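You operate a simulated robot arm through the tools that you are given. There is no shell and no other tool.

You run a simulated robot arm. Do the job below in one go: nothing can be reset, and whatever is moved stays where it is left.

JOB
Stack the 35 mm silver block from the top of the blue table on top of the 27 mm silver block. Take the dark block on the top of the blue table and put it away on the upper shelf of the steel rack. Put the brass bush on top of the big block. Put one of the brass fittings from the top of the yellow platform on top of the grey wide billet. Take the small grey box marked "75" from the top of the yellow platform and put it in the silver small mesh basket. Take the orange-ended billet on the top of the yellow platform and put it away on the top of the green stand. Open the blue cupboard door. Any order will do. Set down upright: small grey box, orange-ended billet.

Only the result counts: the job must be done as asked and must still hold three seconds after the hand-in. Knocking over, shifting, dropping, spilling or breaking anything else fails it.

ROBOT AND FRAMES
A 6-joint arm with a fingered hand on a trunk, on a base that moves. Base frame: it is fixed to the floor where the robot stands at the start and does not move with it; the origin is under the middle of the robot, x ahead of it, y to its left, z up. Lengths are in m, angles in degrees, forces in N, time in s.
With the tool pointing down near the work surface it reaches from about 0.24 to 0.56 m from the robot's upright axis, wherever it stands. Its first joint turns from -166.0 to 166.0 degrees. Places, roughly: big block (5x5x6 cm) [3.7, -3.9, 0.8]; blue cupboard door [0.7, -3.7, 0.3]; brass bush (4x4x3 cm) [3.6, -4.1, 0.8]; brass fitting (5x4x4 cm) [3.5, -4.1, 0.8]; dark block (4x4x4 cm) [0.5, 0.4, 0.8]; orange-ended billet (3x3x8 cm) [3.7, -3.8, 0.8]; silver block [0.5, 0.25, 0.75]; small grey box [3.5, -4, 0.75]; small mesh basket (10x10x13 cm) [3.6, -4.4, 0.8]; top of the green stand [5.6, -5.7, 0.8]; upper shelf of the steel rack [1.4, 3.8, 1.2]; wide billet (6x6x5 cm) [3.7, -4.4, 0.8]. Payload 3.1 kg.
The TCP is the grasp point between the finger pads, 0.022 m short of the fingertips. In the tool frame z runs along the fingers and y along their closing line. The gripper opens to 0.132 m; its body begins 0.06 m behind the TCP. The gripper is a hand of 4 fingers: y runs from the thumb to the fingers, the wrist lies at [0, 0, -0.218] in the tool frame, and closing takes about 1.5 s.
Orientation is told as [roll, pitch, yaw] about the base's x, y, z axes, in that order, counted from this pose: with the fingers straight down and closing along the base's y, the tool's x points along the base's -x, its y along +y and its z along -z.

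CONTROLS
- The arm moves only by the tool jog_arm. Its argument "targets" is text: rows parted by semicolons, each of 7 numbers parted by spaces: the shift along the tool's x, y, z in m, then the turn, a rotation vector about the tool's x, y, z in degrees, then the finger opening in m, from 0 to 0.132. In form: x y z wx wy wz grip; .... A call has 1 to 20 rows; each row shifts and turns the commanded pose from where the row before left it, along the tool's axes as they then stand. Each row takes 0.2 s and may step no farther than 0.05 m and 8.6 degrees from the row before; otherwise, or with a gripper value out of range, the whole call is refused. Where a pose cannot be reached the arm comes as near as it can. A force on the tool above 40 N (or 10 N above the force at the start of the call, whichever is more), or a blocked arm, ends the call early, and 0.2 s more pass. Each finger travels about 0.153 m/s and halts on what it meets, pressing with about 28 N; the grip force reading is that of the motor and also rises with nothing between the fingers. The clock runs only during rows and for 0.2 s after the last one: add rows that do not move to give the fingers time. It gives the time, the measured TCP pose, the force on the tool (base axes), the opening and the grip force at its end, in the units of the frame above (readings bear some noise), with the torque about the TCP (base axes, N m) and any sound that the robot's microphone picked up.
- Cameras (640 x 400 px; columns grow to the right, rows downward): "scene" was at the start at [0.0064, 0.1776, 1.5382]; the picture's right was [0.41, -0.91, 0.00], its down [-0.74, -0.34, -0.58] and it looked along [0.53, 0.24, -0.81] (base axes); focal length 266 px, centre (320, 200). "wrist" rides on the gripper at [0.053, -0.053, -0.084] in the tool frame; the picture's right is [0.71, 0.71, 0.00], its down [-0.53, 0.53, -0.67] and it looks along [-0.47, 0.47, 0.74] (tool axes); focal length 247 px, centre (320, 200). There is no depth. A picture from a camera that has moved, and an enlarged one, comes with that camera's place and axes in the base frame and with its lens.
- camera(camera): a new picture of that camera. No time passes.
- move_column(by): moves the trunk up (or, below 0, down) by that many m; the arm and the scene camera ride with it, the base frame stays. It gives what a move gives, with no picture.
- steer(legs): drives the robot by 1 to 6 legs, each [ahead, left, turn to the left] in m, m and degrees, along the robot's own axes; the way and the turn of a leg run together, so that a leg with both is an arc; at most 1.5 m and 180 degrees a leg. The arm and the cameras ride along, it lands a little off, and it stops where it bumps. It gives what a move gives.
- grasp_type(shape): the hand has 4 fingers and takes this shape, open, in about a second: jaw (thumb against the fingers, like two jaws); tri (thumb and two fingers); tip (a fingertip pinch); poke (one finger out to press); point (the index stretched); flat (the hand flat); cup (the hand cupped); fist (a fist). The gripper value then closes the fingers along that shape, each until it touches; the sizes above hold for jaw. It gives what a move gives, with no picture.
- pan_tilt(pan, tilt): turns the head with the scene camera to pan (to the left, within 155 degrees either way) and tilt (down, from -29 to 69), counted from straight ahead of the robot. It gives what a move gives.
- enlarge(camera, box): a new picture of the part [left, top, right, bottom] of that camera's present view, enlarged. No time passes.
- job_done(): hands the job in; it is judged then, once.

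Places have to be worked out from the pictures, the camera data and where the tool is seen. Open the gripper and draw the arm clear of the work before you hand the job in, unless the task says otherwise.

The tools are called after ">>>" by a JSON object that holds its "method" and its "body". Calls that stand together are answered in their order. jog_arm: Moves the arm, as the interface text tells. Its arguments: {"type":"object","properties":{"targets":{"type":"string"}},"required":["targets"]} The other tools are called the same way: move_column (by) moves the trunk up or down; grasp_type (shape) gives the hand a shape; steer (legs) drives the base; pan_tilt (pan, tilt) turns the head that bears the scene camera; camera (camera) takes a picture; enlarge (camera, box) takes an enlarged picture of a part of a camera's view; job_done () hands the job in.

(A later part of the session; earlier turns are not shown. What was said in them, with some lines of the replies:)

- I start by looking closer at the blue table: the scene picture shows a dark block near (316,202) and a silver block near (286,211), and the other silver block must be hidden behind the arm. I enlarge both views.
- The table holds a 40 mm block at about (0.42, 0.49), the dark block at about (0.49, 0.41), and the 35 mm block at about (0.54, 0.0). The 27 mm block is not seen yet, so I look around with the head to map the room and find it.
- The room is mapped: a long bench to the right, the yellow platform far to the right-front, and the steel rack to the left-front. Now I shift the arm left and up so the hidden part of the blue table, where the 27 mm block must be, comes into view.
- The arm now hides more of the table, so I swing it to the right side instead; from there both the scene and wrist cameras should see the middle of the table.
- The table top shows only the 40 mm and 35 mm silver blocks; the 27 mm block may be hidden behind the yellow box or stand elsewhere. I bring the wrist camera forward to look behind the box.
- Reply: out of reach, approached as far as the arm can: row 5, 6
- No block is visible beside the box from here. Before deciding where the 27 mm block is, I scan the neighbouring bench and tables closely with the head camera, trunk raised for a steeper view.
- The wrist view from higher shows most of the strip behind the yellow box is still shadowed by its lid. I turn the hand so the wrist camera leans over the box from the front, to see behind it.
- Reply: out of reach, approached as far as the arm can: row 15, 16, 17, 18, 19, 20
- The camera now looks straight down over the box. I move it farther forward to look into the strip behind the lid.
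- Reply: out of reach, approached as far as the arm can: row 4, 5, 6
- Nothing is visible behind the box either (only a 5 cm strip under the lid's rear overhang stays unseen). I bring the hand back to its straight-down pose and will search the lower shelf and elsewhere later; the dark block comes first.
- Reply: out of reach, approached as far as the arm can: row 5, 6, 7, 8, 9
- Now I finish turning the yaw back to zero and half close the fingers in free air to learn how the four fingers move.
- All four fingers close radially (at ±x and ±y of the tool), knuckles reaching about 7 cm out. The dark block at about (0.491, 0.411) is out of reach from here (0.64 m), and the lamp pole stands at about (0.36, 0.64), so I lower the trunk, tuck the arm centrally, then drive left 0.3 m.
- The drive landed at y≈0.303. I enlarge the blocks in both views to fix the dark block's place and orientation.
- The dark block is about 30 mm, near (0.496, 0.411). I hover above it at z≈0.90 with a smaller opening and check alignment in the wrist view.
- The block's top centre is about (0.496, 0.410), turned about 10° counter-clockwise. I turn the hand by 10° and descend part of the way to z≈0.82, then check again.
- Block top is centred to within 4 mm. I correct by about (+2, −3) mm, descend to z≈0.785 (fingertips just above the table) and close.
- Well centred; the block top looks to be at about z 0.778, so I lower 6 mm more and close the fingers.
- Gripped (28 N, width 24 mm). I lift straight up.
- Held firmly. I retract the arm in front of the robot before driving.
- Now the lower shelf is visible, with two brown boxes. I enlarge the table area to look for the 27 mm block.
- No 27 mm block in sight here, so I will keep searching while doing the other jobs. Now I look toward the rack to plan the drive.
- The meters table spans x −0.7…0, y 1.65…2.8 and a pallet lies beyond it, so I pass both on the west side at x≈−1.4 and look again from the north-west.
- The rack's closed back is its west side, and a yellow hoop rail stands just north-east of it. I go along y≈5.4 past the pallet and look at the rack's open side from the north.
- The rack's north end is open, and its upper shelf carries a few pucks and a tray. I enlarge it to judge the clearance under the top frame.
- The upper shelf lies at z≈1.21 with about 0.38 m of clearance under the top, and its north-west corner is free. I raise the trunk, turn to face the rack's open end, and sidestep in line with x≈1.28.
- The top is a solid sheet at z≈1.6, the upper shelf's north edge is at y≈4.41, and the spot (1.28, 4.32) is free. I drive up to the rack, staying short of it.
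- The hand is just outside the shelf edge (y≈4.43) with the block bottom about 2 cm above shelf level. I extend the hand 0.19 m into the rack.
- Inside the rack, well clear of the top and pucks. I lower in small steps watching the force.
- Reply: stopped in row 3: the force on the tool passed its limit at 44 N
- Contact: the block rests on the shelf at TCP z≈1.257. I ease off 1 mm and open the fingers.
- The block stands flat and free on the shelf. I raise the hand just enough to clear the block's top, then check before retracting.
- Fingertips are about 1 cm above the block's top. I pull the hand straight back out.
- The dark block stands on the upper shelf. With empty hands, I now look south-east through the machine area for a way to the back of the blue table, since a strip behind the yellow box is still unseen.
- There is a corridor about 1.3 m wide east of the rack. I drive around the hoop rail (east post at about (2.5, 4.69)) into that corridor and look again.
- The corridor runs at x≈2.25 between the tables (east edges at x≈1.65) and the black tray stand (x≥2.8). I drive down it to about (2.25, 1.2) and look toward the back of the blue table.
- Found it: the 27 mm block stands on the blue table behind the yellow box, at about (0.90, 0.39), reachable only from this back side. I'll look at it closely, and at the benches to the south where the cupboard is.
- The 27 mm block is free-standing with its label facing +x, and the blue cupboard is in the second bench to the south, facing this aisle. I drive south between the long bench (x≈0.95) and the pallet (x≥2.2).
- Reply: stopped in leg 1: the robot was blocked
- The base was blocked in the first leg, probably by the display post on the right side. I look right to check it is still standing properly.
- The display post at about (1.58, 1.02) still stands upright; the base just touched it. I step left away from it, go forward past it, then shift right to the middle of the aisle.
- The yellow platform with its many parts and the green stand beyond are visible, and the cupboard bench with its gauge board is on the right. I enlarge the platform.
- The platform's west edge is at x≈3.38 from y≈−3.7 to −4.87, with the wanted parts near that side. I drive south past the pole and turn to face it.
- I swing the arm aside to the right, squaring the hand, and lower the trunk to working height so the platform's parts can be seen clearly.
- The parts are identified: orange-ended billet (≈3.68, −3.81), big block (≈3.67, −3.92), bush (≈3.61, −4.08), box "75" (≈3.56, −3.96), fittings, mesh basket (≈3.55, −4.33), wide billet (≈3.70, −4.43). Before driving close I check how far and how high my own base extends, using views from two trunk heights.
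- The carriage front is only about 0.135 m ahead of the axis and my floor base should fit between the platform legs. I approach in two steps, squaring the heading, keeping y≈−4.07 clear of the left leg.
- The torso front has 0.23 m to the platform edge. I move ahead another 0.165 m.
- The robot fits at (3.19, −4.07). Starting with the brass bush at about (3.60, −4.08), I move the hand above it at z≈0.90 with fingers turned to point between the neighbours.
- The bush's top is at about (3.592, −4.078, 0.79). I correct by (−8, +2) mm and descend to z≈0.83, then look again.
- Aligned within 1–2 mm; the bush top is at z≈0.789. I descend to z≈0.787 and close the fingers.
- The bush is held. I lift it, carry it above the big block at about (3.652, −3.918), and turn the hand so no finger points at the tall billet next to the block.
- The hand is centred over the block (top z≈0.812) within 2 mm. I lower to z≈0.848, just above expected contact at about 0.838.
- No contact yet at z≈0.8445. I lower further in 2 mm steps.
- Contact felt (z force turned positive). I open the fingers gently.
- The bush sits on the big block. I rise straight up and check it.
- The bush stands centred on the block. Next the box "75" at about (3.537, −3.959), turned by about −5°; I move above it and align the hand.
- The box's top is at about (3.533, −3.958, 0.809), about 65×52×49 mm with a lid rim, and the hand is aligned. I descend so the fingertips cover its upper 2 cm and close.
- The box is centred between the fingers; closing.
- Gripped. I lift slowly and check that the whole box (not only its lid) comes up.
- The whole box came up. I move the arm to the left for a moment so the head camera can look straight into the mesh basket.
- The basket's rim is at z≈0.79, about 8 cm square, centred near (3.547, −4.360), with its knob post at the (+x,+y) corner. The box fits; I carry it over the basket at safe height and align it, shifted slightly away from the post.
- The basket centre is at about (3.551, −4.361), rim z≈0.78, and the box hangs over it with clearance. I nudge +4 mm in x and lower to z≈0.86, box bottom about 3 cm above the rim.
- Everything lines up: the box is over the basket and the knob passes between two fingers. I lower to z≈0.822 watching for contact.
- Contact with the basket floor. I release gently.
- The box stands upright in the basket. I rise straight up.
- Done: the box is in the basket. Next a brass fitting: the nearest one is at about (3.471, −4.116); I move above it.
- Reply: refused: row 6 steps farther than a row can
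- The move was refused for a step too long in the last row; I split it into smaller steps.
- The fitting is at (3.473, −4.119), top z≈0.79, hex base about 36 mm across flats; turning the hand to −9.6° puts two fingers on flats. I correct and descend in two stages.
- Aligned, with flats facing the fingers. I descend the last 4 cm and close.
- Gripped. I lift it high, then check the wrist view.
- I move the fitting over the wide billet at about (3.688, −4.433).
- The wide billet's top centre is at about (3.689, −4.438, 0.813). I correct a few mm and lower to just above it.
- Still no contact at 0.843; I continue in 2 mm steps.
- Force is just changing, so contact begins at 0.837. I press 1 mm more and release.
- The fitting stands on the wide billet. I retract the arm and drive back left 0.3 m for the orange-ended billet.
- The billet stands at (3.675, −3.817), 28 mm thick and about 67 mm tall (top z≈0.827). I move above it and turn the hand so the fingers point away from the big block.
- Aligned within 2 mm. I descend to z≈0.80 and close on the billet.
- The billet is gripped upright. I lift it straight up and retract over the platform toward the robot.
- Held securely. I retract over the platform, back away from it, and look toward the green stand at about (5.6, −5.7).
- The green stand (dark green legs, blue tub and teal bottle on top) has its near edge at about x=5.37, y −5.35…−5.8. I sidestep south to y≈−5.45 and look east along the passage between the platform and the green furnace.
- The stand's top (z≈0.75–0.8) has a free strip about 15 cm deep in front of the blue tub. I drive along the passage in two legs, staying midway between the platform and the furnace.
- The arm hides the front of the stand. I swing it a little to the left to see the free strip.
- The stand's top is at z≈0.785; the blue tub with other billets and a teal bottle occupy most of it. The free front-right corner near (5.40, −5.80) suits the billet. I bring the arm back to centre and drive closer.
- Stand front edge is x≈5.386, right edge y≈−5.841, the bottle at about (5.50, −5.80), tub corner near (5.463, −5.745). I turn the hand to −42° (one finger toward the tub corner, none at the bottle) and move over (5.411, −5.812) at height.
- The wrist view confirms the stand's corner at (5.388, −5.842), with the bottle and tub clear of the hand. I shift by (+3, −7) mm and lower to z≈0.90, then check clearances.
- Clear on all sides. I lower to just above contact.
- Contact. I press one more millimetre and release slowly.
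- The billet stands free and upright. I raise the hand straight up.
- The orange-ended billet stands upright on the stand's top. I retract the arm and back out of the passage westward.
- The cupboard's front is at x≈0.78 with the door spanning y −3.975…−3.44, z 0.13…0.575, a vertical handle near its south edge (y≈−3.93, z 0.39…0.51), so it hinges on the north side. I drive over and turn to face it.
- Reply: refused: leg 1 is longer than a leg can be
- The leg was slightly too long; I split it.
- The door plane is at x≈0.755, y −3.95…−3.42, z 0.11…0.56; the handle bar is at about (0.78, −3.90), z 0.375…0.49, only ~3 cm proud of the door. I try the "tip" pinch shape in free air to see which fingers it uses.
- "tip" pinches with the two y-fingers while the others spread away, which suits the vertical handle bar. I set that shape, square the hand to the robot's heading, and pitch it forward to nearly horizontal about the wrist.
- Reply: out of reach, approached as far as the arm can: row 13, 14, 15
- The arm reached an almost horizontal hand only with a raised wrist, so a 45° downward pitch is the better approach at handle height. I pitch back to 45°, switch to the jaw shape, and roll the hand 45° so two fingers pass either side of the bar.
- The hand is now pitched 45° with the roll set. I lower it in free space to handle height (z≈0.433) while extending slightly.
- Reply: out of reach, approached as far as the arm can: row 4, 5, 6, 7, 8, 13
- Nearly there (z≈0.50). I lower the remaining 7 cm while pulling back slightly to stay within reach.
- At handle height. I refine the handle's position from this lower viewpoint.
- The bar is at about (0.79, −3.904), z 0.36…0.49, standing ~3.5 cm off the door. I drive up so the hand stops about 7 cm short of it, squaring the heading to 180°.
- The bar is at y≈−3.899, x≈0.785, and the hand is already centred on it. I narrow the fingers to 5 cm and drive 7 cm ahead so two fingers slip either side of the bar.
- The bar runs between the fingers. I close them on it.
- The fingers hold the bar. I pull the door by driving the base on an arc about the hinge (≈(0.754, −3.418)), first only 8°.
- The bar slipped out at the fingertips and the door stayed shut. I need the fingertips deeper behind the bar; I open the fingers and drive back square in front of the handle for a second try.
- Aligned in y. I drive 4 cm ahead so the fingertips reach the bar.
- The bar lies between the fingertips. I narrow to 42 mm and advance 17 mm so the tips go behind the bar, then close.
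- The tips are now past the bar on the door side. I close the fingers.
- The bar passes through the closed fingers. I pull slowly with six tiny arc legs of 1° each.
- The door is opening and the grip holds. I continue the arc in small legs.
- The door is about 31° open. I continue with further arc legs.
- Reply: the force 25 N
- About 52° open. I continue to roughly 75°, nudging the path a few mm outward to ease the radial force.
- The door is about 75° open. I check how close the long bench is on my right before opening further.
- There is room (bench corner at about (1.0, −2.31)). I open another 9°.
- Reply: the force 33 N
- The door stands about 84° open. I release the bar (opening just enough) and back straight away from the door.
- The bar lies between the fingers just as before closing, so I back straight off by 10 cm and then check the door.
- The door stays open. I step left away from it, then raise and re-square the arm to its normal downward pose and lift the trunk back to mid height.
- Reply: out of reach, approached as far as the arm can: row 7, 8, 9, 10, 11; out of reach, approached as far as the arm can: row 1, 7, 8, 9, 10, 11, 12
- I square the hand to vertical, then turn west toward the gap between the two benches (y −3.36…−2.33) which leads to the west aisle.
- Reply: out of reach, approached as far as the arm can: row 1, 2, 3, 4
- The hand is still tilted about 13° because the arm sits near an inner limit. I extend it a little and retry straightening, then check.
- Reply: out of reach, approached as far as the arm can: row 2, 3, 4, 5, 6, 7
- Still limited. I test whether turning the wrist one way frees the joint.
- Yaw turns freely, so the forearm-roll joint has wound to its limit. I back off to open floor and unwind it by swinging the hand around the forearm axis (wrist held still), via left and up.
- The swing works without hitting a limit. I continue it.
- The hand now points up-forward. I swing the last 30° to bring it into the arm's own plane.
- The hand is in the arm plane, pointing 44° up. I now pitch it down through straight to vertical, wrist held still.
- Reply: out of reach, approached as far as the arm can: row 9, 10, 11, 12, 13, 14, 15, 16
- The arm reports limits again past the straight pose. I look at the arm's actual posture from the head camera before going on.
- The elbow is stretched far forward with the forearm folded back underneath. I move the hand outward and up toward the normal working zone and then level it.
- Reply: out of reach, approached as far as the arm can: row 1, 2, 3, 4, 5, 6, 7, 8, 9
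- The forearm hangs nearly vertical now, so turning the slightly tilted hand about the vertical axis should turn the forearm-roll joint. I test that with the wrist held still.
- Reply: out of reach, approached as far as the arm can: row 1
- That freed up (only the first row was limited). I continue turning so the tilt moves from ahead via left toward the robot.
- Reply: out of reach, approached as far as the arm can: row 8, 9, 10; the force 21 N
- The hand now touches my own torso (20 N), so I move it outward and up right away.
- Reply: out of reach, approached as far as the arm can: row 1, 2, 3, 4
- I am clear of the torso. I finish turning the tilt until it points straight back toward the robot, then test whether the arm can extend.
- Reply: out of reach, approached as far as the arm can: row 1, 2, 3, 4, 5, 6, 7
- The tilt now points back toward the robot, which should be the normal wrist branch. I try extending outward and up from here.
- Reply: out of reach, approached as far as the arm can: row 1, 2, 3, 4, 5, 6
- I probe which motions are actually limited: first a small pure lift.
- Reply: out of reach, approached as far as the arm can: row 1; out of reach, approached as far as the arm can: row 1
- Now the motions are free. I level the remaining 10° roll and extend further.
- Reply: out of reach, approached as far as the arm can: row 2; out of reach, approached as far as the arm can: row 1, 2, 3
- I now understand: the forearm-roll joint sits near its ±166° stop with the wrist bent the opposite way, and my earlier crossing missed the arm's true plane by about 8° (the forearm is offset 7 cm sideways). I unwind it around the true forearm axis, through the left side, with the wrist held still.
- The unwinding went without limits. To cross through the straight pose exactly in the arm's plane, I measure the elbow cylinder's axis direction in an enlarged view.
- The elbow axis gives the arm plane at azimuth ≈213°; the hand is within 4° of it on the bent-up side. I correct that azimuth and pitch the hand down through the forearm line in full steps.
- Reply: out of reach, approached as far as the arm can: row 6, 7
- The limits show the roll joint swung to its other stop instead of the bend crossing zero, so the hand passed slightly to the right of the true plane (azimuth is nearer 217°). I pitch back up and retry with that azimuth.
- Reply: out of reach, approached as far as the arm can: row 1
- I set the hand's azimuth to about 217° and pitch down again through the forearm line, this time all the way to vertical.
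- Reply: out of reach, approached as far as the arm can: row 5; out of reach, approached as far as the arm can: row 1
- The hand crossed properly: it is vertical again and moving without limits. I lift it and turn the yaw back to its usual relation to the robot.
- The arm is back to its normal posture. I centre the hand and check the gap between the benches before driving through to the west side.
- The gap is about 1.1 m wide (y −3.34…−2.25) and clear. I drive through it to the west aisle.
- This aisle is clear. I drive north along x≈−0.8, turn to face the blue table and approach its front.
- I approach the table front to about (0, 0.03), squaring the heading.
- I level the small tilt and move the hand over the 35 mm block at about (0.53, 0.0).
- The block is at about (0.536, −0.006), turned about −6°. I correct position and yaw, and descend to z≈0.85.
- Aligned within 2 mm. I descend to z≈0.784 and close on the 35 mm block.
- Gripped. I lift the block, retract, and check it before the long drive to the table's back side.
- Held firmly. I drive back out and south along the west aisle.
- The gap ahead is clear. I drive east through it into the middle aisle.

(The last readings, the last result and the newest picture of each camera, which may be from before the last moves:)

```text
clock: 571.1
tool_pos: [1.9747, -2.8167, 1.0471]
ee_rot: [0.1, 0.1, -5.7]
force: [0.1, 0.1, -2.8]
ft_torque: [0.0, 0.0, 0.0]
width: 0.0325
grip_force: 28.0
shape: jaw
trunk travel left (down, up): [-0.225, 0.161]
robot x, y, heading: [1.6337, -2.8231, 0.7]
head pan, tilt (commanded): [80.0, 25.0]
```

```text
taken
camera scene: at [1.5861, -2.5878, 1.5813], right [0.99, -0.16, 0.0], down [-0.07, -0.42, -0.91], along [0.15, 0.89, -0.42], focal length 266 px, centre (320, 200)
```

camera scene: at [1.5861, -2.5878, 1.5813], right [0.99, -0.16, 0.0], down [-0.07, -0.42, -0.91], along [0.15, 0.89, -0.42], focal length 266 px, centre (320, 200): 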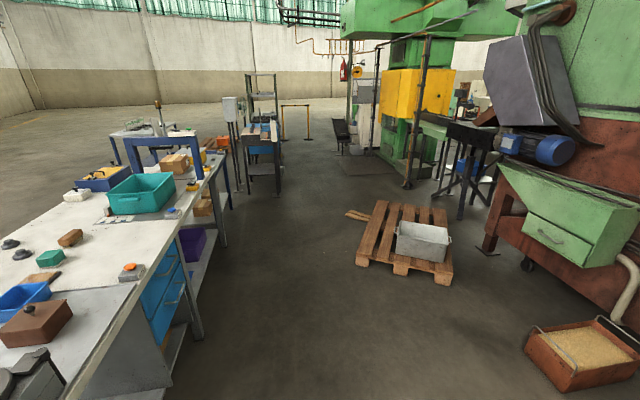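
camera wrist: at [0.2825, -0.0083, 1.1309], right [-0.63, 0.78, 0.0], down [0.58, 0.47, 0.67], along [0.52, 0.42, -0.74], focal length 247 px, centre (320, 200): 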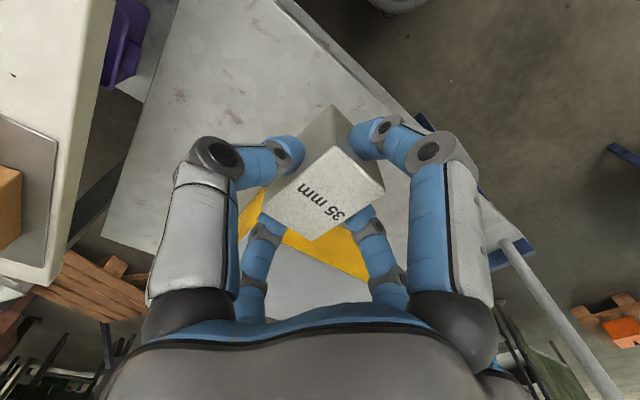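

The aisle north is clear between the bench (x≤1.0) and the pallet (x≥2.2). I strafe north to y≈0.4.

>>> {"method": "steer", "body": {"legs": [[-0.06, 1.45, -0.5], [0, 1.4, 0], [0, 0.36, 0]]}}

>>> {"method": "pan_tilt", "body": {"pan": 90, "tilt": 35}}

>>> {"method": "camera", "body": {"camera": "scene"}}

```text
clock: 586.8
tool_pos: [1.8665, 0.3877, 1.0457]
ee_rot: [0.0, 0.1, -6.0]
force: [0.6, -0.1, -2.3]
ft_torque: [-0.01, -0.02, 0.04]
width: 0.0328
grip_force: 28.4
shape: jaw
trunk travel left (down, up): [-0.225, 0.161]
robot x, y, heading: [1.5241, 0.3782, 0.1]
head pan, tilt (commanded): [80.0, 25.0]
```

```text
clock: 587.5
tool_pos: [1.8669, 0.3875, 1.0483]
ee_rot: [0.1, 0.1, -6.0]
force: [-0.7, -0.7, -1.4]
ft_torque: [0.01, -0.02, -0.04]
width: 0.0325
grip_force: 28.3
shape: jaw
trunk travel left (down, up): [-0.225, 0.161]
robot x, y, heading: [1.5244, 0.3825, 0.4]
head pan, tilt (commanded): [90.0, 35.0]
```

```text
taken
camera scene: at [1.4631, 0.6162, 1.5657], right [1.0, 0.0, 0.0], down [0.0, -0.57, -0.82], along [0.0, 0.82, -0.57], focal length 266 px, centre (320, 200)
```

scene: 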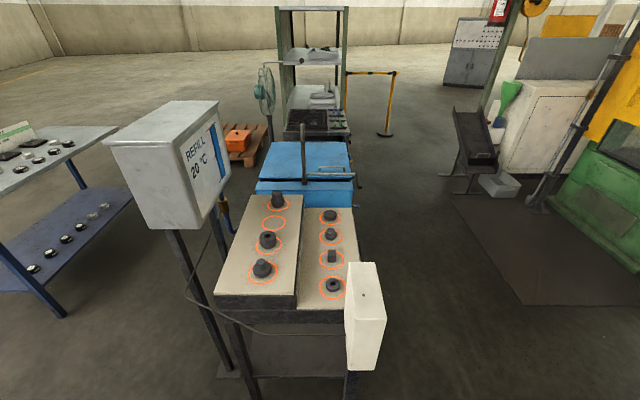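

I turn around via the south to face the table's back edge.

>>> {"method": "steer", "body": {"legs": [[0, 0, -90], [0, 0, -89.8]]}}

>>> {"method": "pan_tilt", "body": {"pan": 0, "tilt": 50}}

>>> {"method": "camera", "body": {"camera": "scene"}}

```text
clock: 595.5
tool_pos: [1.1825, 0.3709, 1.0474]
ee_rot: [0.1, 0.2, 174.7]
force: [-0.3, -0.1, -1.9]
ft_torque: [-0.01, -0.04, 0.02]
width: 0.0323
grip_force: 28.7
shape: jaw
trunk travel left (down, up): [-0.225, 0.161]
robot x, y, heading: [1.5214, 0.3803, -179.1]
head pan, tilt (commanded): [90.0, 35.0]
```

```text
clock: 597.1
tool_pos: [1.1814, 0.3708, 1.0466]
ee_rot: [0.1, 0.0, 174.6]
force: [0.0, -0.3, -2.7]
ft_torque: [0.01, 0.0, -0.02]
width: 0.0325
grip_force: 27.8
shape: jaw
trunk travel left (down, up): [-0.225, 0.161]
robot x, y, heading: [1.5236, 0.3807, -179.3]
head pan, tilt (commanded): [0.0, 50.0]
```

```text
taken
camera scene: at [1.5092, 0.2332, 1.5438], right [-0.02, 1.0, 0.0], down [0.77, 0.01, -0.64], along [-0.64, -0.01, -0.77], focal length 266 px, centre (320, 200)
```

scene: 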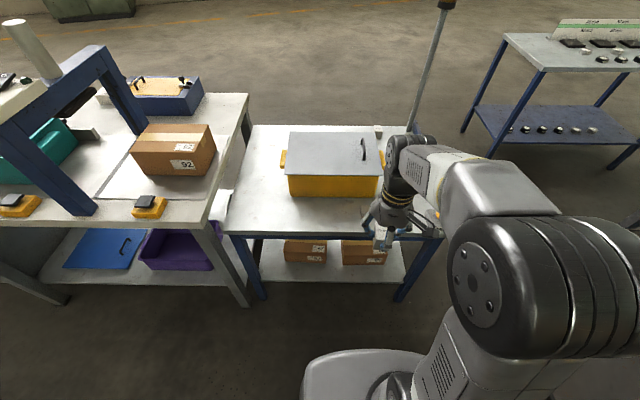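

The hand hides the 27 mm block in this view, so I shift the hand aside and enlarge.

>>> {"method": "jog_arm", "body": {"targets": "0.0035 0.0373 0 0 0 0 0; 0.0035 0.0373 0 0 0 0 0; 0.0035 0.0373 0 0 0 0 0; 0.0035 0.0373 0 0 0 0 0; 0 0 0 0 0 0 0"}}

>>> {"method": "enlarge", "body": {"camera": "scene", "box": [310, 160, 430, 235]}}

>>> {"method": "camera", "body": {"camera": "wrist"}}

```text
clock: 598.3
tool_pos: [1.1821, 0.2212, 1.0472]
ee_rot: [0.1, 0.0, 174.6]
force: [0.1, 0.3, -2.3]
ft_torque: [0.04, -0.02, -0.01]
width: 0.0324
grip_force: 27.9
shape: jaw
trunk travel left (down, up): [-0.225, 0.161]
robot x, y, heading: [1.5227, 0.3787, -178.9]
head pan, tilt (commanded): [0.0, 50.0]
```

```text
5.33 times, centred on (370, 198) of scene
camera zoom: at [1.5094, 0.2337, 1.5439], right [-0.02, 1.0, 0.0], down [0.77, 0.01, -0.64], along [-0.64, -0.01, -0.77], focal length 1418 px, centre (53, 213)
```

zoom: 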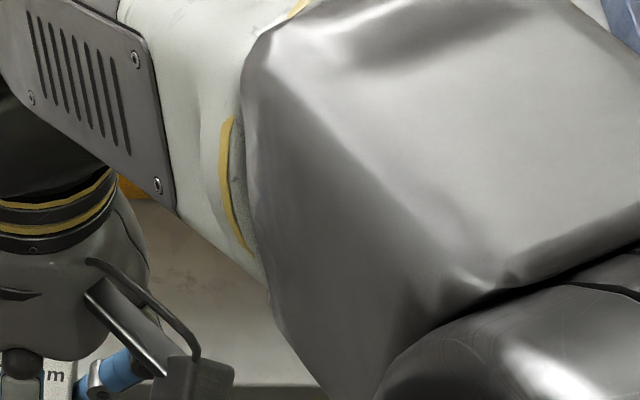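

```text
taken
camera wrist: at [1.2394, 0.2691, 1.1311], right [0.64, -0.77, 0.0], down [-0.57, -0.47, 0.67], along [-0.51, -0.43, -0.74], focal length 247 px, centre (320, 200)
```

wrist: 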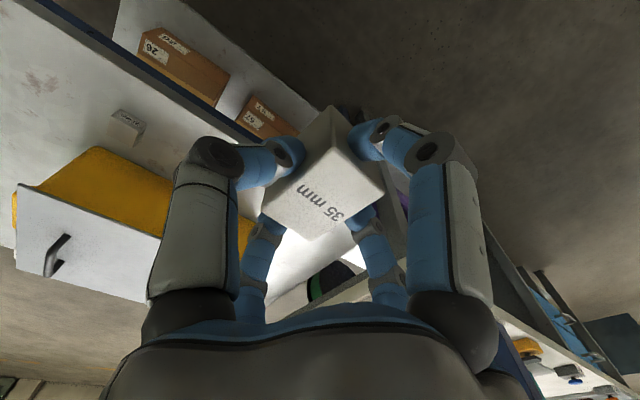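

>>> {"method": "enlarge", "body": {"camera": "wrist", "box": [80, 80, 200, 155]}}

```text
5.33 times, centred on (140, 118) of wrist
camera zoom: at [1.2394, 0.2691, 1.1311], right [0.64, -0.77, 0.0], down [-0.57, -0.47, 0.67], along [-0.51, -0.43, -0.74], focal length 1317 px, centre (1280, 640)
```

zoom: 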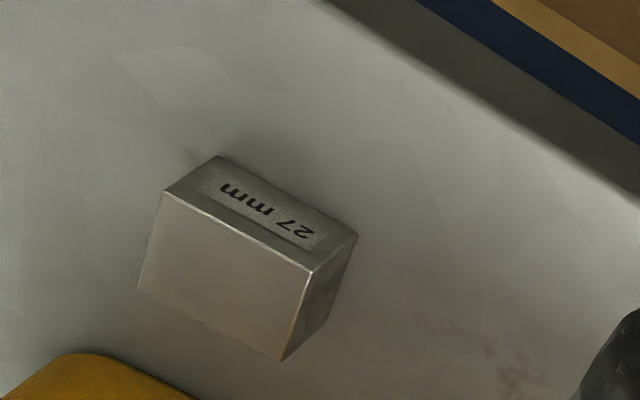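

The 27 mm block's top is at about (0.909, 0.390, 0.779), 7 cm behind the lid's back edge. I drive 12 cm closer, turn the hand 45° so no finger points at the lid, and hover above the block.

>>> {"method": "steer", "body": {"legs": [[0.12, 0, -1]]}}

>>> {"method": "jog_arm", "body": {"targets": "0 0 0 0 0 7.5 0; 0 0 0 0 0 7.5 0; 0 0 0 0 0 7.5 0; 0 0 0 0 0 7.5 0; 0 0 0 0 0 7.5 0; 0 0 0 0 0 7.5 0; 0 0 0 0 0 0 0"}}

>>> {"method": "camera", "body": {"camera": "wrist"}}

```text
clock: 599.6
tool_pos: [1.0595, 0.2256, 1.0468]
ee_rot: [0.0, 0.2, 173.7]
force: [-0.1, 0.3, -2.1]
ft_torque: [0.01, -0.03, 0.04]
width: 0.0324
grip_force: 28.3
shape: jaw
trunk travel left (down, up): [-0.225, 0.161]
robot x, y, heading: [1.4062, 0.3809, 179.9]
head pan, tilt (commanded): [0.0, 50.0]
```

```text
clock: 601.2
tool_pos: [1.0607, 0.2262, 1.0454]
ee_rot: [0.0, 0.0, 128.7]
force: [-0.5, -0.2, -3.2]
ft_torque: [0.01, 0.02, 0.05]
width: 0.0323
grip_force: 28.5
shape: jaw
trunk travel left (down, up): [-0.225, 0.161]
robot x, y, heading: [1.4041, 0.3838, 180.1]
head pan, tilt (commanded): [0.0, 50.0]
```

```text
taken
camera wrist: at [1.1347, 0.2173, 1.1306], right [-0.11, -0.99, 0.0], down [-0.74, 0.08, 0.67], along [-0.66, 0.07, -0.75], focal length 247 px, centre (320, 200)
```

wrist: 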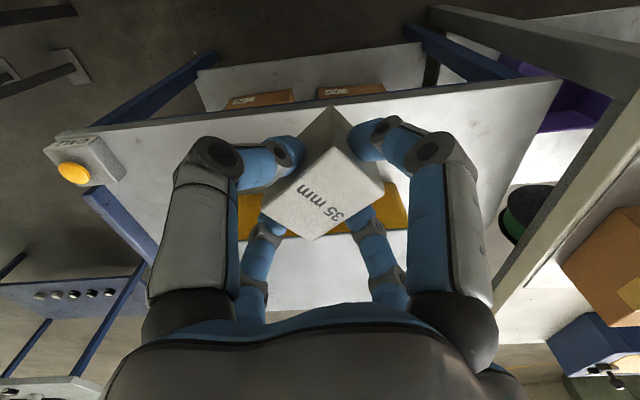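

>>> {"method": "jog_arm", "body": {"targets": "-0.0371 0.0025 0.015 0 0 0 0; -0.0371 0.0025 0.015 0 0 0 0; -0.0371 0.0025 0.02 0 0 0 0; -0.0371 0.0025 0.02 0 0 0 0; -0.0371 0.0025 0.02 0 0 0 0; -0.0371 0.0025 0.02 0 0 0 0; 0 0 0 0 0 0 0"}}

>>> {"method": "camera", "body": {"camera": "wrist"}}

>>> {"method": "enlarge", "body": {"camera": "wrist", "box": [240, 20, 400, 120]}}

>>> {"method": "enlarge", "body": {"camera": "scene", "box": [300, 140, 420, 215]}}

```text
clock: 602.8
tool_pos: [0.9098, 0.3896, 0.9358]
ee_rot: [-0.1, 0.1, 128.7]
force: [0.0, -0.3, -2.6]
ft_torque: [0.0, 0.03, 0.03]
width: 0.0323
grip_force: 27.6
shape: jaw
trunk travel left (down, up): [-0.225, 0.161]
robot x, y, heading: [1.4044, 0.3766, 180.1]
head pan, tilt (commanded): [0.0, 50.0]
```

```text
taken
camera wrist: at [0.9835, 0.3808, 1.0189], right [-0.11, -0.99, 0.0], down [-0.74, 0.08, 0.67], along [-0.66, 0.07, -0.74], focal length 247 px, centre (320, 200)
```

wrist: 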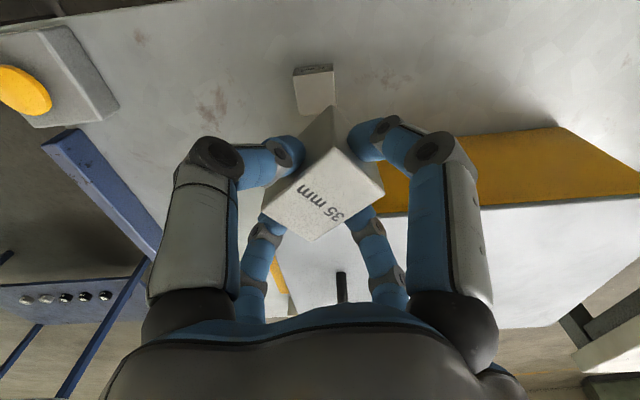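

```text
4.00 times, centred on (320, 70) of wrist
camera zoom: at [0.9835, 0.3808, 1.0189], right [-0.11, -0.99, 0.0], down [-0.74, 0.08, 0.67], along [-0.66, 0.07, -0.74], focal length 988 px, centre (320, 720)
```

zoom: 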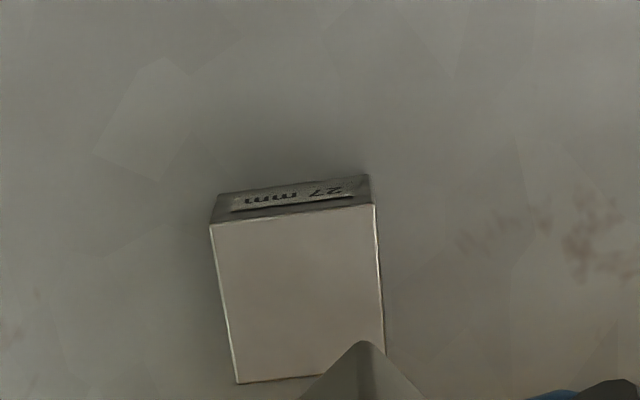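

```text
5.33 times, centred on (360, 178) of scene
camera zoom: at [1.3883, 0.2321, 1.5438], right [0.0, 1.0, 0.0], down [0.77, 0.0, -0.64], along [-0.64, 0.0, -0.77], focal length 1418 px, centre (107, 320)
```

zoom: 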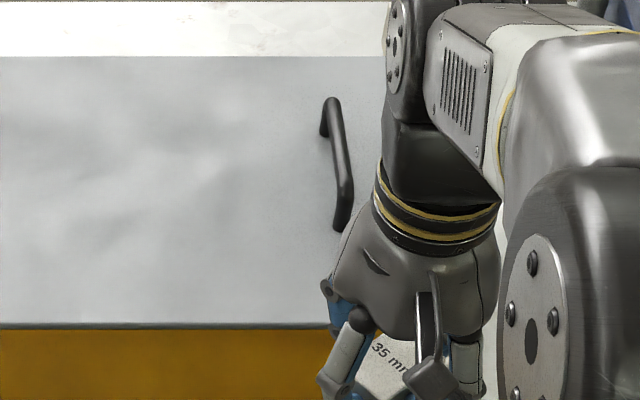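

The 27 mm block is about 37×37 mm on top, centred near (0.904, 0.394). I correct by (−3, +6) mm and lower to about 1 cm above contact.

>>> {"method": "jog_arm", "body": {"targets": "-0.0066 -0.0014 0.03 0 0 0 0; 0 0 0.03 0 0 0 0; 0 0 0.03 0 0 0 0; 0 0 0.016 0 0 0 0; 0 0 0 0 0 0 0"}}

>>> {"method": "camera", "body": {"camera": "wrist"}}

>>> {"method": "enlarge", "body": {"camera": "wrist", "box": [220, 60, 420, 185]}}

>>> {"method": "enlarge", "body": {"camera": "scene", "box": [300, 160, 420, 235]}}

```text
clock: 604.0
tool_pos: [0.9052, 0.3958, 0.828]
ee_rot: [-0.1, 0.1, 128.7]
force: [0.1, -0.1, -1.9]
ft_torque: [0.01, 0.01, 0.0]
width: 0.0325
grip_force: 27.7
shape: jaw
trunk travel left (down, up): [-0.225, 0.161]
robot x, y, heading: [1.4056, 0.3788, 180.2]
head pan, tilt (commanded): [0.0, 50.0]
```

```text
taken
camera wrist: at [0.9801, 0.3878, 0.9129], right [-0.11, -0.99, 0.0], down [-0.74, 0.08, 0.67], along [-0.66, 0.07, -0.75], focal length 247 px, centre (320, 200)
```

wrist: 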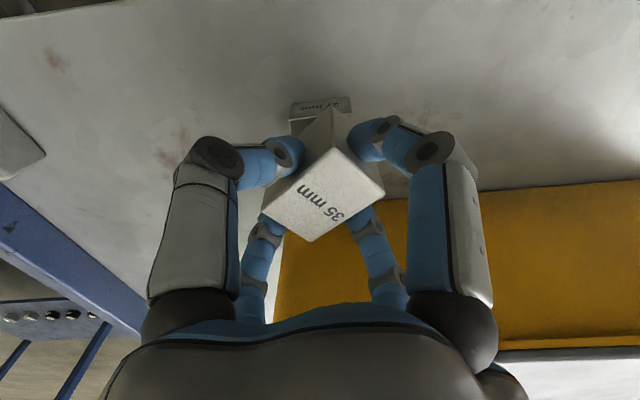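

```text
3.20 times, centred on (320, 122) of wrist
camera zoom: at [0.9801, 0.3878, 0.9129], right [-0.11, -0.99, 0.0], down [-0.74, 0.08, 0.67], along [-0.66, 0.07, -0.75], focal length 790 px, centre (320, 448)
```

zoom: 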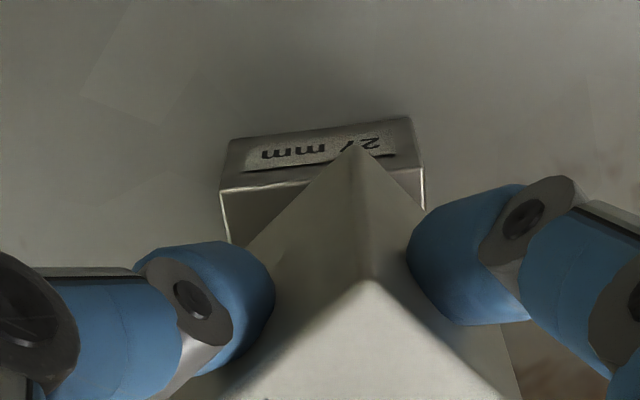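

```text
5.33 times, centred on (360, 198) of scene
camera zoom: at [1.3876, 0.2325, 1.5438], right [0.0, 1.0, 0.0], down [0.77, 0.0, -0.64], along [-0.64, 0.0, -0.77], focal length 1418 px, centre (107, 213)
```

zoom: 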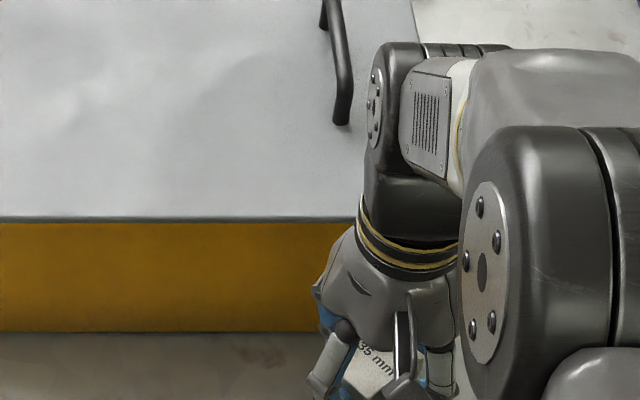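

Alignment looks good. I lower stepwise until contact.

>>> {"method": "jog_arm", "body": {"targets": "0 0 0.004 0 0 0 0; 0 0 0.004 0 0 0 0; 0 0 0 0 0 0 0"}}

>>> {"method": "jog_arm", "body": {"targets": "0 0 0.002 0 0 0 0; 0 0 0 0 0 0 0"}}

>>> {"method": "jog_arm", "body": {"targets": "0 0 0.002 0 0 0 0; 0 0 0 0 0 0 0"}}

```text
clock: 604.8
tool_pos: [0.9072, 0.3954, 0.8226]
ee_rot: [0.0, 0.1, 128.8]
force: [0.7, -0.8, -2.4]
ft_torque: [0.01, -0.01, -0.01]
width: 0.0324
grip_force: 27.7
shape: jaw
trunk travel left (down, up): [-0.225, 0.161]
robot x, y, heading: [1.4052, 0.3796, 180.0]
head pan, tilt (commanded): [0.0, 50.0]
```

```text
clock: 605.4
tool_pos: [0.907, 0.3948, 0.821]
ee_rot: [0.0, 0.1, 128.7]
force: [0.1, -0.9, -1.7]
ft_torque: [0.03, -0.01, -0.03]
width: 0.0322
grip_force: 28.0
shape: jaw
trunk travel left (down, up): [-0.225, 0.161]
robot x, y, heading: [1.404, 0.3818, 180.0]
head pan, tilt (commanded): [0.0, 50.0]
```

```text
clock: 606.0
tool_pos: [0.907, 0.3954, 0.8178]
ee_rot: [-0.1, 0.1, 128.7]
force: [-0.5, -0.1, -2.0]
ft_torque: [0.0, 0.01, 0.01]
width: 0.0323
grip_force: 28.4
shape: jaw
trunk travel left (down, up): [-0.225, 0.161]
robot x, y, heading: [1.4054, 0.3761, 180.2]
head pan, tilt (commanded): [0.0, 50.0]
```

>>> {"method": "jog_arm", "body": {"targets": "0 0 0.002 0 0 0 0; 0 0 0 0 0 0 0"}}

>>> {"method": "jog_arm", "body": {"targets": "0 0 0.002 0 0 0 0; 0 0 0 0 0 0 0"}}

>>> {"method": "jog_arm", "body": {"targets": "0 0 0.0015 0 0 0 0; 0 0 0 0 0 0 0"}}

```text
clock: 606.6
tool_pos: [0.9065, 0.3956, 0.8162]
ee_rot: [0.0, 0.1, 128.7]
force: [-0.9, -0.3, -2.4]
ft_torque: [-0.01, 0.01, 0.0]
width: 0.0324
grip_force: 27.6
shape: jaw
trunk travel left (down, up): [-0.225, 0.161]
robot x, y, heading: [1.4024, 0.3762, 179.8]
head pan, tilt (commanded): [0.0, 50.0]
```

```text
clock: 607.2
tool_pos: [0.9081, 0.3957, 0.8139]
ee_rot: [0.0, 0.1, 128.7]
force: [-0.2, 0.2, -1.4]
ft_torque: [-0.03, 0.03, 0.01]
width: 0.0323
grip_force: 28.0
shape: jaw
trunk travel left (down, up): [-0.225, 0.161]
robot x, y, heading: [1.4018, 0.3806, 180.1]
head pan, tilt (commanded): [0.0, 50.0]
```

```text
clock: 607.8
tool_pos: [0.9079, 0.3955, 0.8121]
ee_rot: [0.0, 0.1, 128.7]
force: [0.5, 0.2, -2.8]
ft_torque: [0.0, 0.01, 0.0]
width: 0.0323
grip_force: 28.4
shape: jaw
trunk travel left (down, up): [-0.225, 0.161]
robot x, y, heading: [1.4019, 0.3799, 180.0]
head pan, tilt (commanded): [0.0, 50.0]
```

Still no contact at 0.812; I look before going on in 1.5 mm steps.

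>>> {"method": "enlarge", "body": {"camera": "wrist", "box": [220, 60, 420, 185]}}

>>> {"method": "jog_arm", "body": {"targets": "0 0 0.0015 0 0 0 0; 0 0 0 0 0 0 0"}}

>>> {"method": "jog_arm", "body": {"targets": "0 0 0.0015 0 0 0 0; 0 0 0 0 0 0 0"}}

```text
3.20 times, centred on (320, 122) of wrist
camera zoom: at [0.981, 0.3872, 0.897], right [-0.11, -0.99, 0.0], down [-0.74, 0.08, 0.67], along [-0.66, 0.07, -0.75], focal length 790 px, centre (320, 448)
```

zoom: 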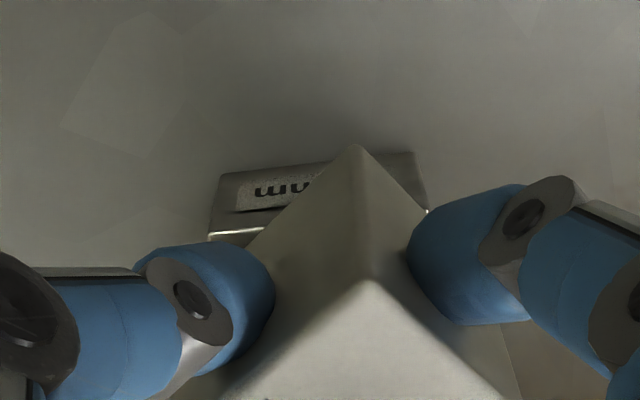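

```text
clock: 608.4
tool_pos: [0.9066, 0.3934, 0.8115]
ee_rot: [0.0, 0.1, 128.7]
force: [-0.3, 0.6, 2.1]
ft_torque: [0.06, 0.04, -0.02]
width: 0.0323
grip_force: 27.9
shape: jaw
trunk travel left (down, up): [-0.225, 0.161]
robot x, y, heading: [1.4072, 0.3816, 179.8]
head pan, tilt (commanded): [0.0, 50.0]
```

```text
clock: 609.0
tool_pos: [0.9067, 0.3949, 0.8116]
ee_rot: [0.1, 0.0, 128.7]
force: [-0.4, -1.0, 8.8]
ft_torque: [0.02, 0.04, -0.02]
width: 0.0326
grip_force: 28.3
shape: jaw
trunk travel left (down, up): [-0.225, 0.161]
robot x, y, heading: [1.4082, 0.3795, -180.2]
head pan, tilt (commanded): [0.0, 50.0]
```

Contact confirmed with no torque, so it sits centred. I release gently.

>>> {"method": "jog_arm", "body": {"targets": "0 0 -0.0005 0 0 0 0.03; 0 0 0 0 0 0 0.04; 0 0 0 0 0 0 0.048; 0 0 0 0 0 0 0.055; 0 0 0 0 0 0 0.06; 0 0 0 0 0 0 0.062; 0 0 0 0 0 0 0.062"}}

>>> {"method": "camera", "body": {"camera": "wrist"}}

```text
clock: 610.6
tool_pos: [0.9067, 0.395, 0.8109]
ee_rot: [0.0, 0.2, 128.7]
force: [0.5, 0.0, 0.3]
ft_torque: [0.01, 0.02, 0.0]
width: 0.0616
grip_force: 0.0
shape: jaw
trunk travel left (down, up): [-0.225, 0.161]
robot x, y, heading: [1.4072, 0.3779, 180.2]
head pan, tilt (commanded): [0.0, 50.0]
```

```text
taken
camera wrist: at [0.9808, 0.3867, 0.8951], right [-0.11, -0.99, 0.0], down [-0.74, 0.08, 0.67], along [-0.66, 0.07, -0.75], focal length 247 px, centre (320, 200)
```

wrist: 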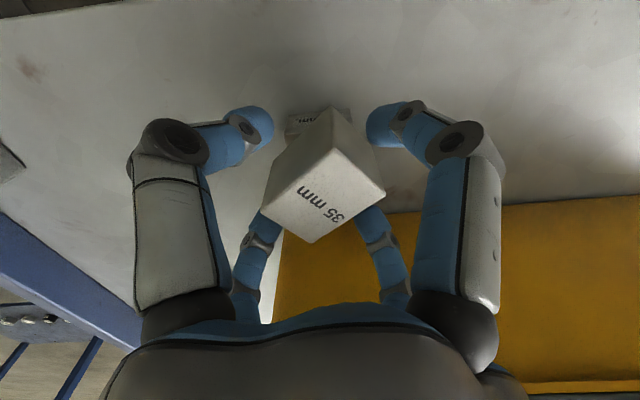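

The block rests on the stack, free of the fingers. I open slightly more and rise straight up slowly.

>>> {"method": "jog_arm", "body": {"targets": "0 0 0 0 0 0 0.068; 0 0 0 0 0 0 0.068; 0 0 -0.008 0 0 0 0.068; 0 0 -0.012 0 0 0 0.068; 0 0 -0.02 0 0 0 0.068; 0 0 -0.03 0 0 0 0.068; 0 0 -0.04 0 0 0 0.068; 0 0 0 0 0 0 0.068"}}

>>> {"method": "camera", "body": {"camera": "wrist"}}

>>> {"method": "enlarge", "body": {"camera": "wrist", "box": [240, 20, 400, 120]}}

```text
clock: 612.4
tool_pos: [0.905, 0.3963, 0.9229]
ee_rot: [-0.2, 0.1, 128.7]
force: [-0.3, 0.1, -0.5]
ft_torque: [0.01, -0.03, 0.01]
width: 0.0675
grip_force: 0.0
shape: jaw
trunk travel left (down, up): [-0.225, 0.161]
robot x, y, heading: [1.4052, 0.3805, 179.8]
head pan, tilt (commanded): [0.0, 50.0]
```

```text
taken
camera wrist: at [0.98, 0.3886, 1.0066], right [-0.11, -0.99, 0.0], down [-0.74, 0.08, 0.67], along [-0.66, 0.07, -0.75], focal length 247 px, centre (320, 200)
```

wrist: 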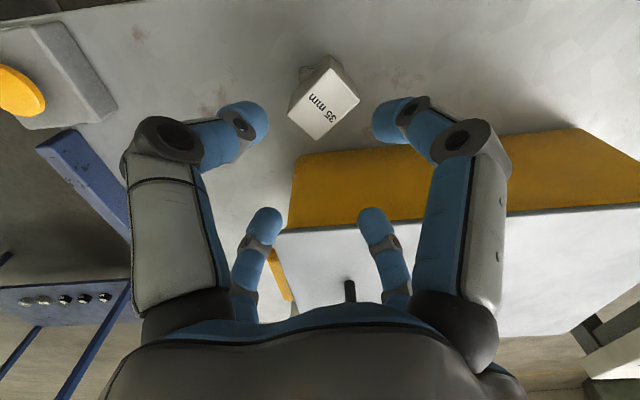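

```text
4.00 times, centred on (320, 70) of wrist
camera zoom: at [0.98, 0.3886, 1.0066], right [-0.11, -0.99, 0.0], down [-0.74, 0.08, 0.67], along [-0.66, 0.07, -0.75], focal length 988 px, centre (320, 720)
```

zoom: 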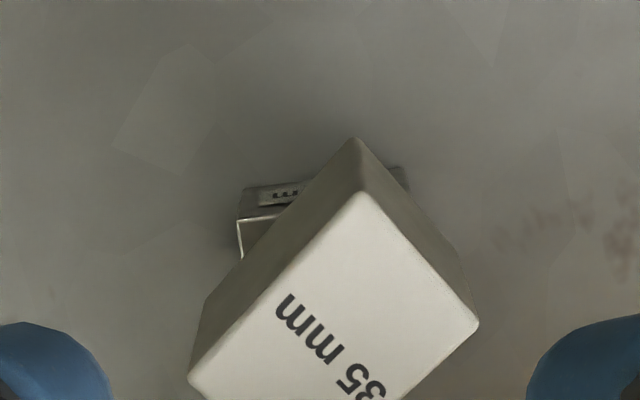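

The 35 mm block stands stably on the 27 mm block. I retract the arm, back away, and take a last look at the stack.

>>> {"method": "jog_arm", "body": {"targets": "0.005 -0.006 -0.03 0 0 0 0.07; 0.025 -0.0312 -0.02 0 0 0 0.07; 0.025 -0.0312 -0.02 0 0 0 0.07; 0.025 -0.0312 -0.02 0 0 0 0.07; 0.02 -0.025 -0.01 0 0 0 0.08; 0 0 0 0 0 0 0.1"}}

>>> {"method": "steer", "body": {"legs": [[-0.22, 0, 0]]}}

>>> {"method": "pan_tilt", "body": {"pan": 5, "tilt": 40}}

>>> {"method": "camera", "body": {"camera": "scene"}}

>>> {"method": "camera", "body": {"camera": "wrist"}}

```text
clock: 613.8
tool_pos: [1.0669, 0.398, 1.0211]
ee_rot: [-0.1, 0.1, 128.8]
force: [-0.4, 0.4, 0.4]
ft_torque: [0.0, -0.01, 0.01]
width: 0.0995
grip_force: 0.0
shape: jaw
trunk travel left (down, up): [-0.225, 0.161]
robot x, y, heading: [1.4037, 0.3829, 180.0]
head pan, tilt (commanded): [0.0, 50.0]
```

```text
clock: 615.5
tool_pos: [1.2892, 0.3995, 1.0204]
ee_rot: [0.0, 0.2, 128.6]
force: [0.6, -1.1, 0.2]
ft_torque: [0.0, 0.01, 0.0]
width: 0.0994
grip_force: 0.0
shape: jaw
trunk travel left (down, up): [-0.225, 0.161]
robot x, y, heading: [1.6221, 0.3808, 180.0]
head pan, tilt (commanded): [0.0, 50.0]
```

```text
clock: 616.2
tool_pos: [1.288, 0.3987, 1.0203]
ee_rot: [0.1, 0.0, 128.7]
force: [-0.1, 0.0, -0.1]
ft_torque: [0.01, 0.0, -0.01]
width: 0.0997
grip_force: 0.0
shape: jaw
trunk travel left (down, up): [-0.225, 0.161]
robot x, y, heading: [1.6263, 0.3799, 179.8]
head pan, tilt (commanded): [5.0, 40.0]
```

```text
taken
camera scene: at [1.6006, 0.225, 1.558], right [-0.08, 1.0, 0.0], down [0.64, 0.05, -0.77], along [-0.76, -0.07, -0.64], focal length 266 px, centre (320, 200)
```

scene: 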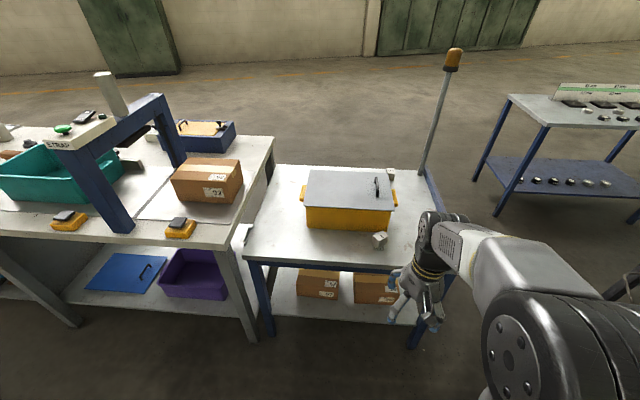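

```text
taken
camera wrist: at [1.3615, 0.3904, 1.1048], right [-0.11, -0.99, 0.0], down [-0.74, 0.08, 0.67], along [-0.66, 0.07, -0.75], focal length 247 px, centre (320, 200)
```

wrist: 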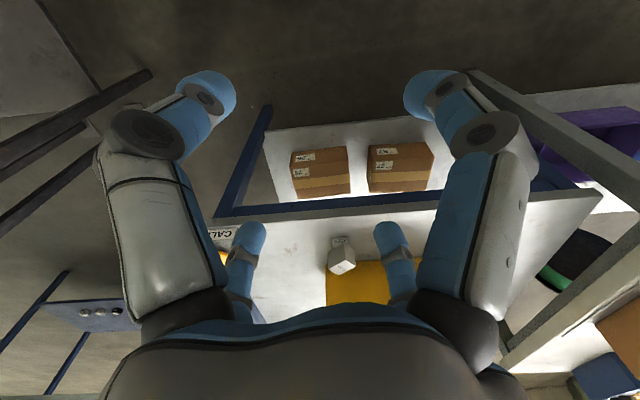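

>>> {"method": "enlarge", "body": {"camera": "scene", "box": [340, 215, 420, 265]}}

>>> {"method": "pan_tilt", "body": {"pan": 75, "tilt": 15}}

>>> {"method": "camera", "body": {"camera": "scene"}}

>>> {"method": "enlarge", "body": {"camera": "scene", "box": [240, 120, 420, 232]}}

```text
8.00 times, centred on (380, 240) of scene
camera zoom: at [1.6006, 0.225, 1.558], right [-0.08, 1.0, 0.0], down [0.64, 0.05, -0.77], along [-0.76, -0.07, -0.64], focal length 2128 px, centre (-160, -120)
```

zoom: 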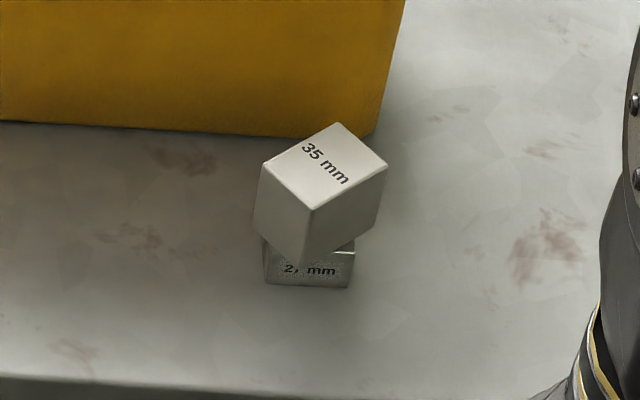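

```text
clock: 617.6
tool_pos: [1.2882, 0.3985, 1.0204]
ee_rot: [0.0, 0.1, 128.5]
force: [0.8, 0.3, 1.0]
ft_torque: [0.0, 0.02, 0.0]
width: 0.0997
grip_force: 0.0
shape: jaw
trunk travel left (down, up): [-0.225, 0.161]
robot x, y, heading: [1.6271, 0.3801, 180.1]
head pan, tilt (commanded): [75.0, 15.0]
```

```text
taken
camera scene: at [1.6611, 0.142, 1.5975], right [-0.97, 0.26, 0.0], down [0.07, 0.25, -0.97], along [-0.25, -0.93, -0.26], focal length 266 px, centre (320, 200)
```

scene: 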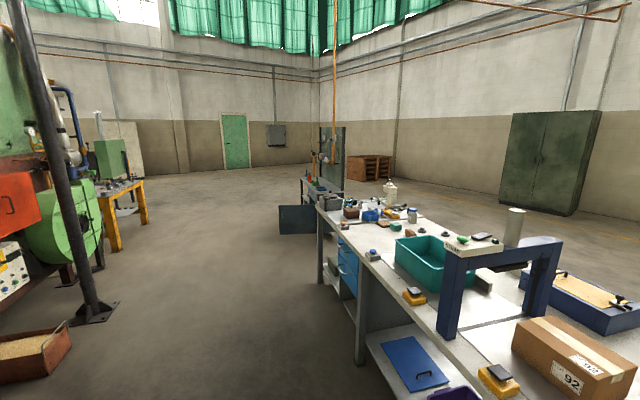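

```text
3.56 times, centred on (330, 176) of scene
camera zoom: at [1.6611, 0.142, 1.5975], right [-0.97, 0.26, 0.0], down [0.07, 0.25, -0.97], along [-0.25, -0.93, -0.26], focal length 946 px, centre (284, 285)
```

zoom: 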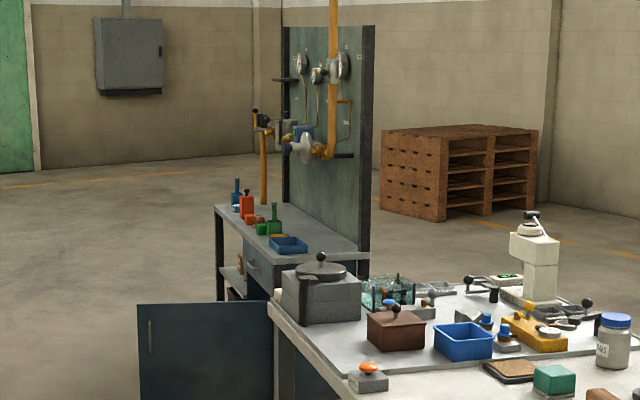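

The stack stands level, the cupboard door is wide open, and the earlier placements were each checked after release. The hand is open and clear of the work, so I hand the job in.

>>> {"method": "job_done", "body": {}}

```text
The job is handed in.
```

All seven parts of the job are finished and handed in; I don't have the judge's result yet. I checked each item by camera right after releasing it, and the stack and the door again just before handing in.

- **35 mm on 27 mm silver block:** the 27 mm block was hidden behind the yellow box. The 35 mm block now sits on it, turned about 45° but level.
- **Dark block:** it is on the upper shelf of the steel rack, near the north end.
- **Brass bush:** it is centred on top of the big block.
- **Brass fitting:** one fitting stands on the grey wide billet, slightly off centre.
- **Box "75":** it stands upright in the silver mesh basket.
- **Orange-ended billet:** it stands upright on the green stand's top, about 1 cm from the front edge, because the tub and bottle take up most of the space.
- **Blue cupboard door:** it is about 84° open. A brighter blue door on the long bench was left shut, because only the door I opened matches the position you gave.

While driving, the base bumped the display post next to the blue table. The post was still upright when I looked, and I saw no sign it had moved.
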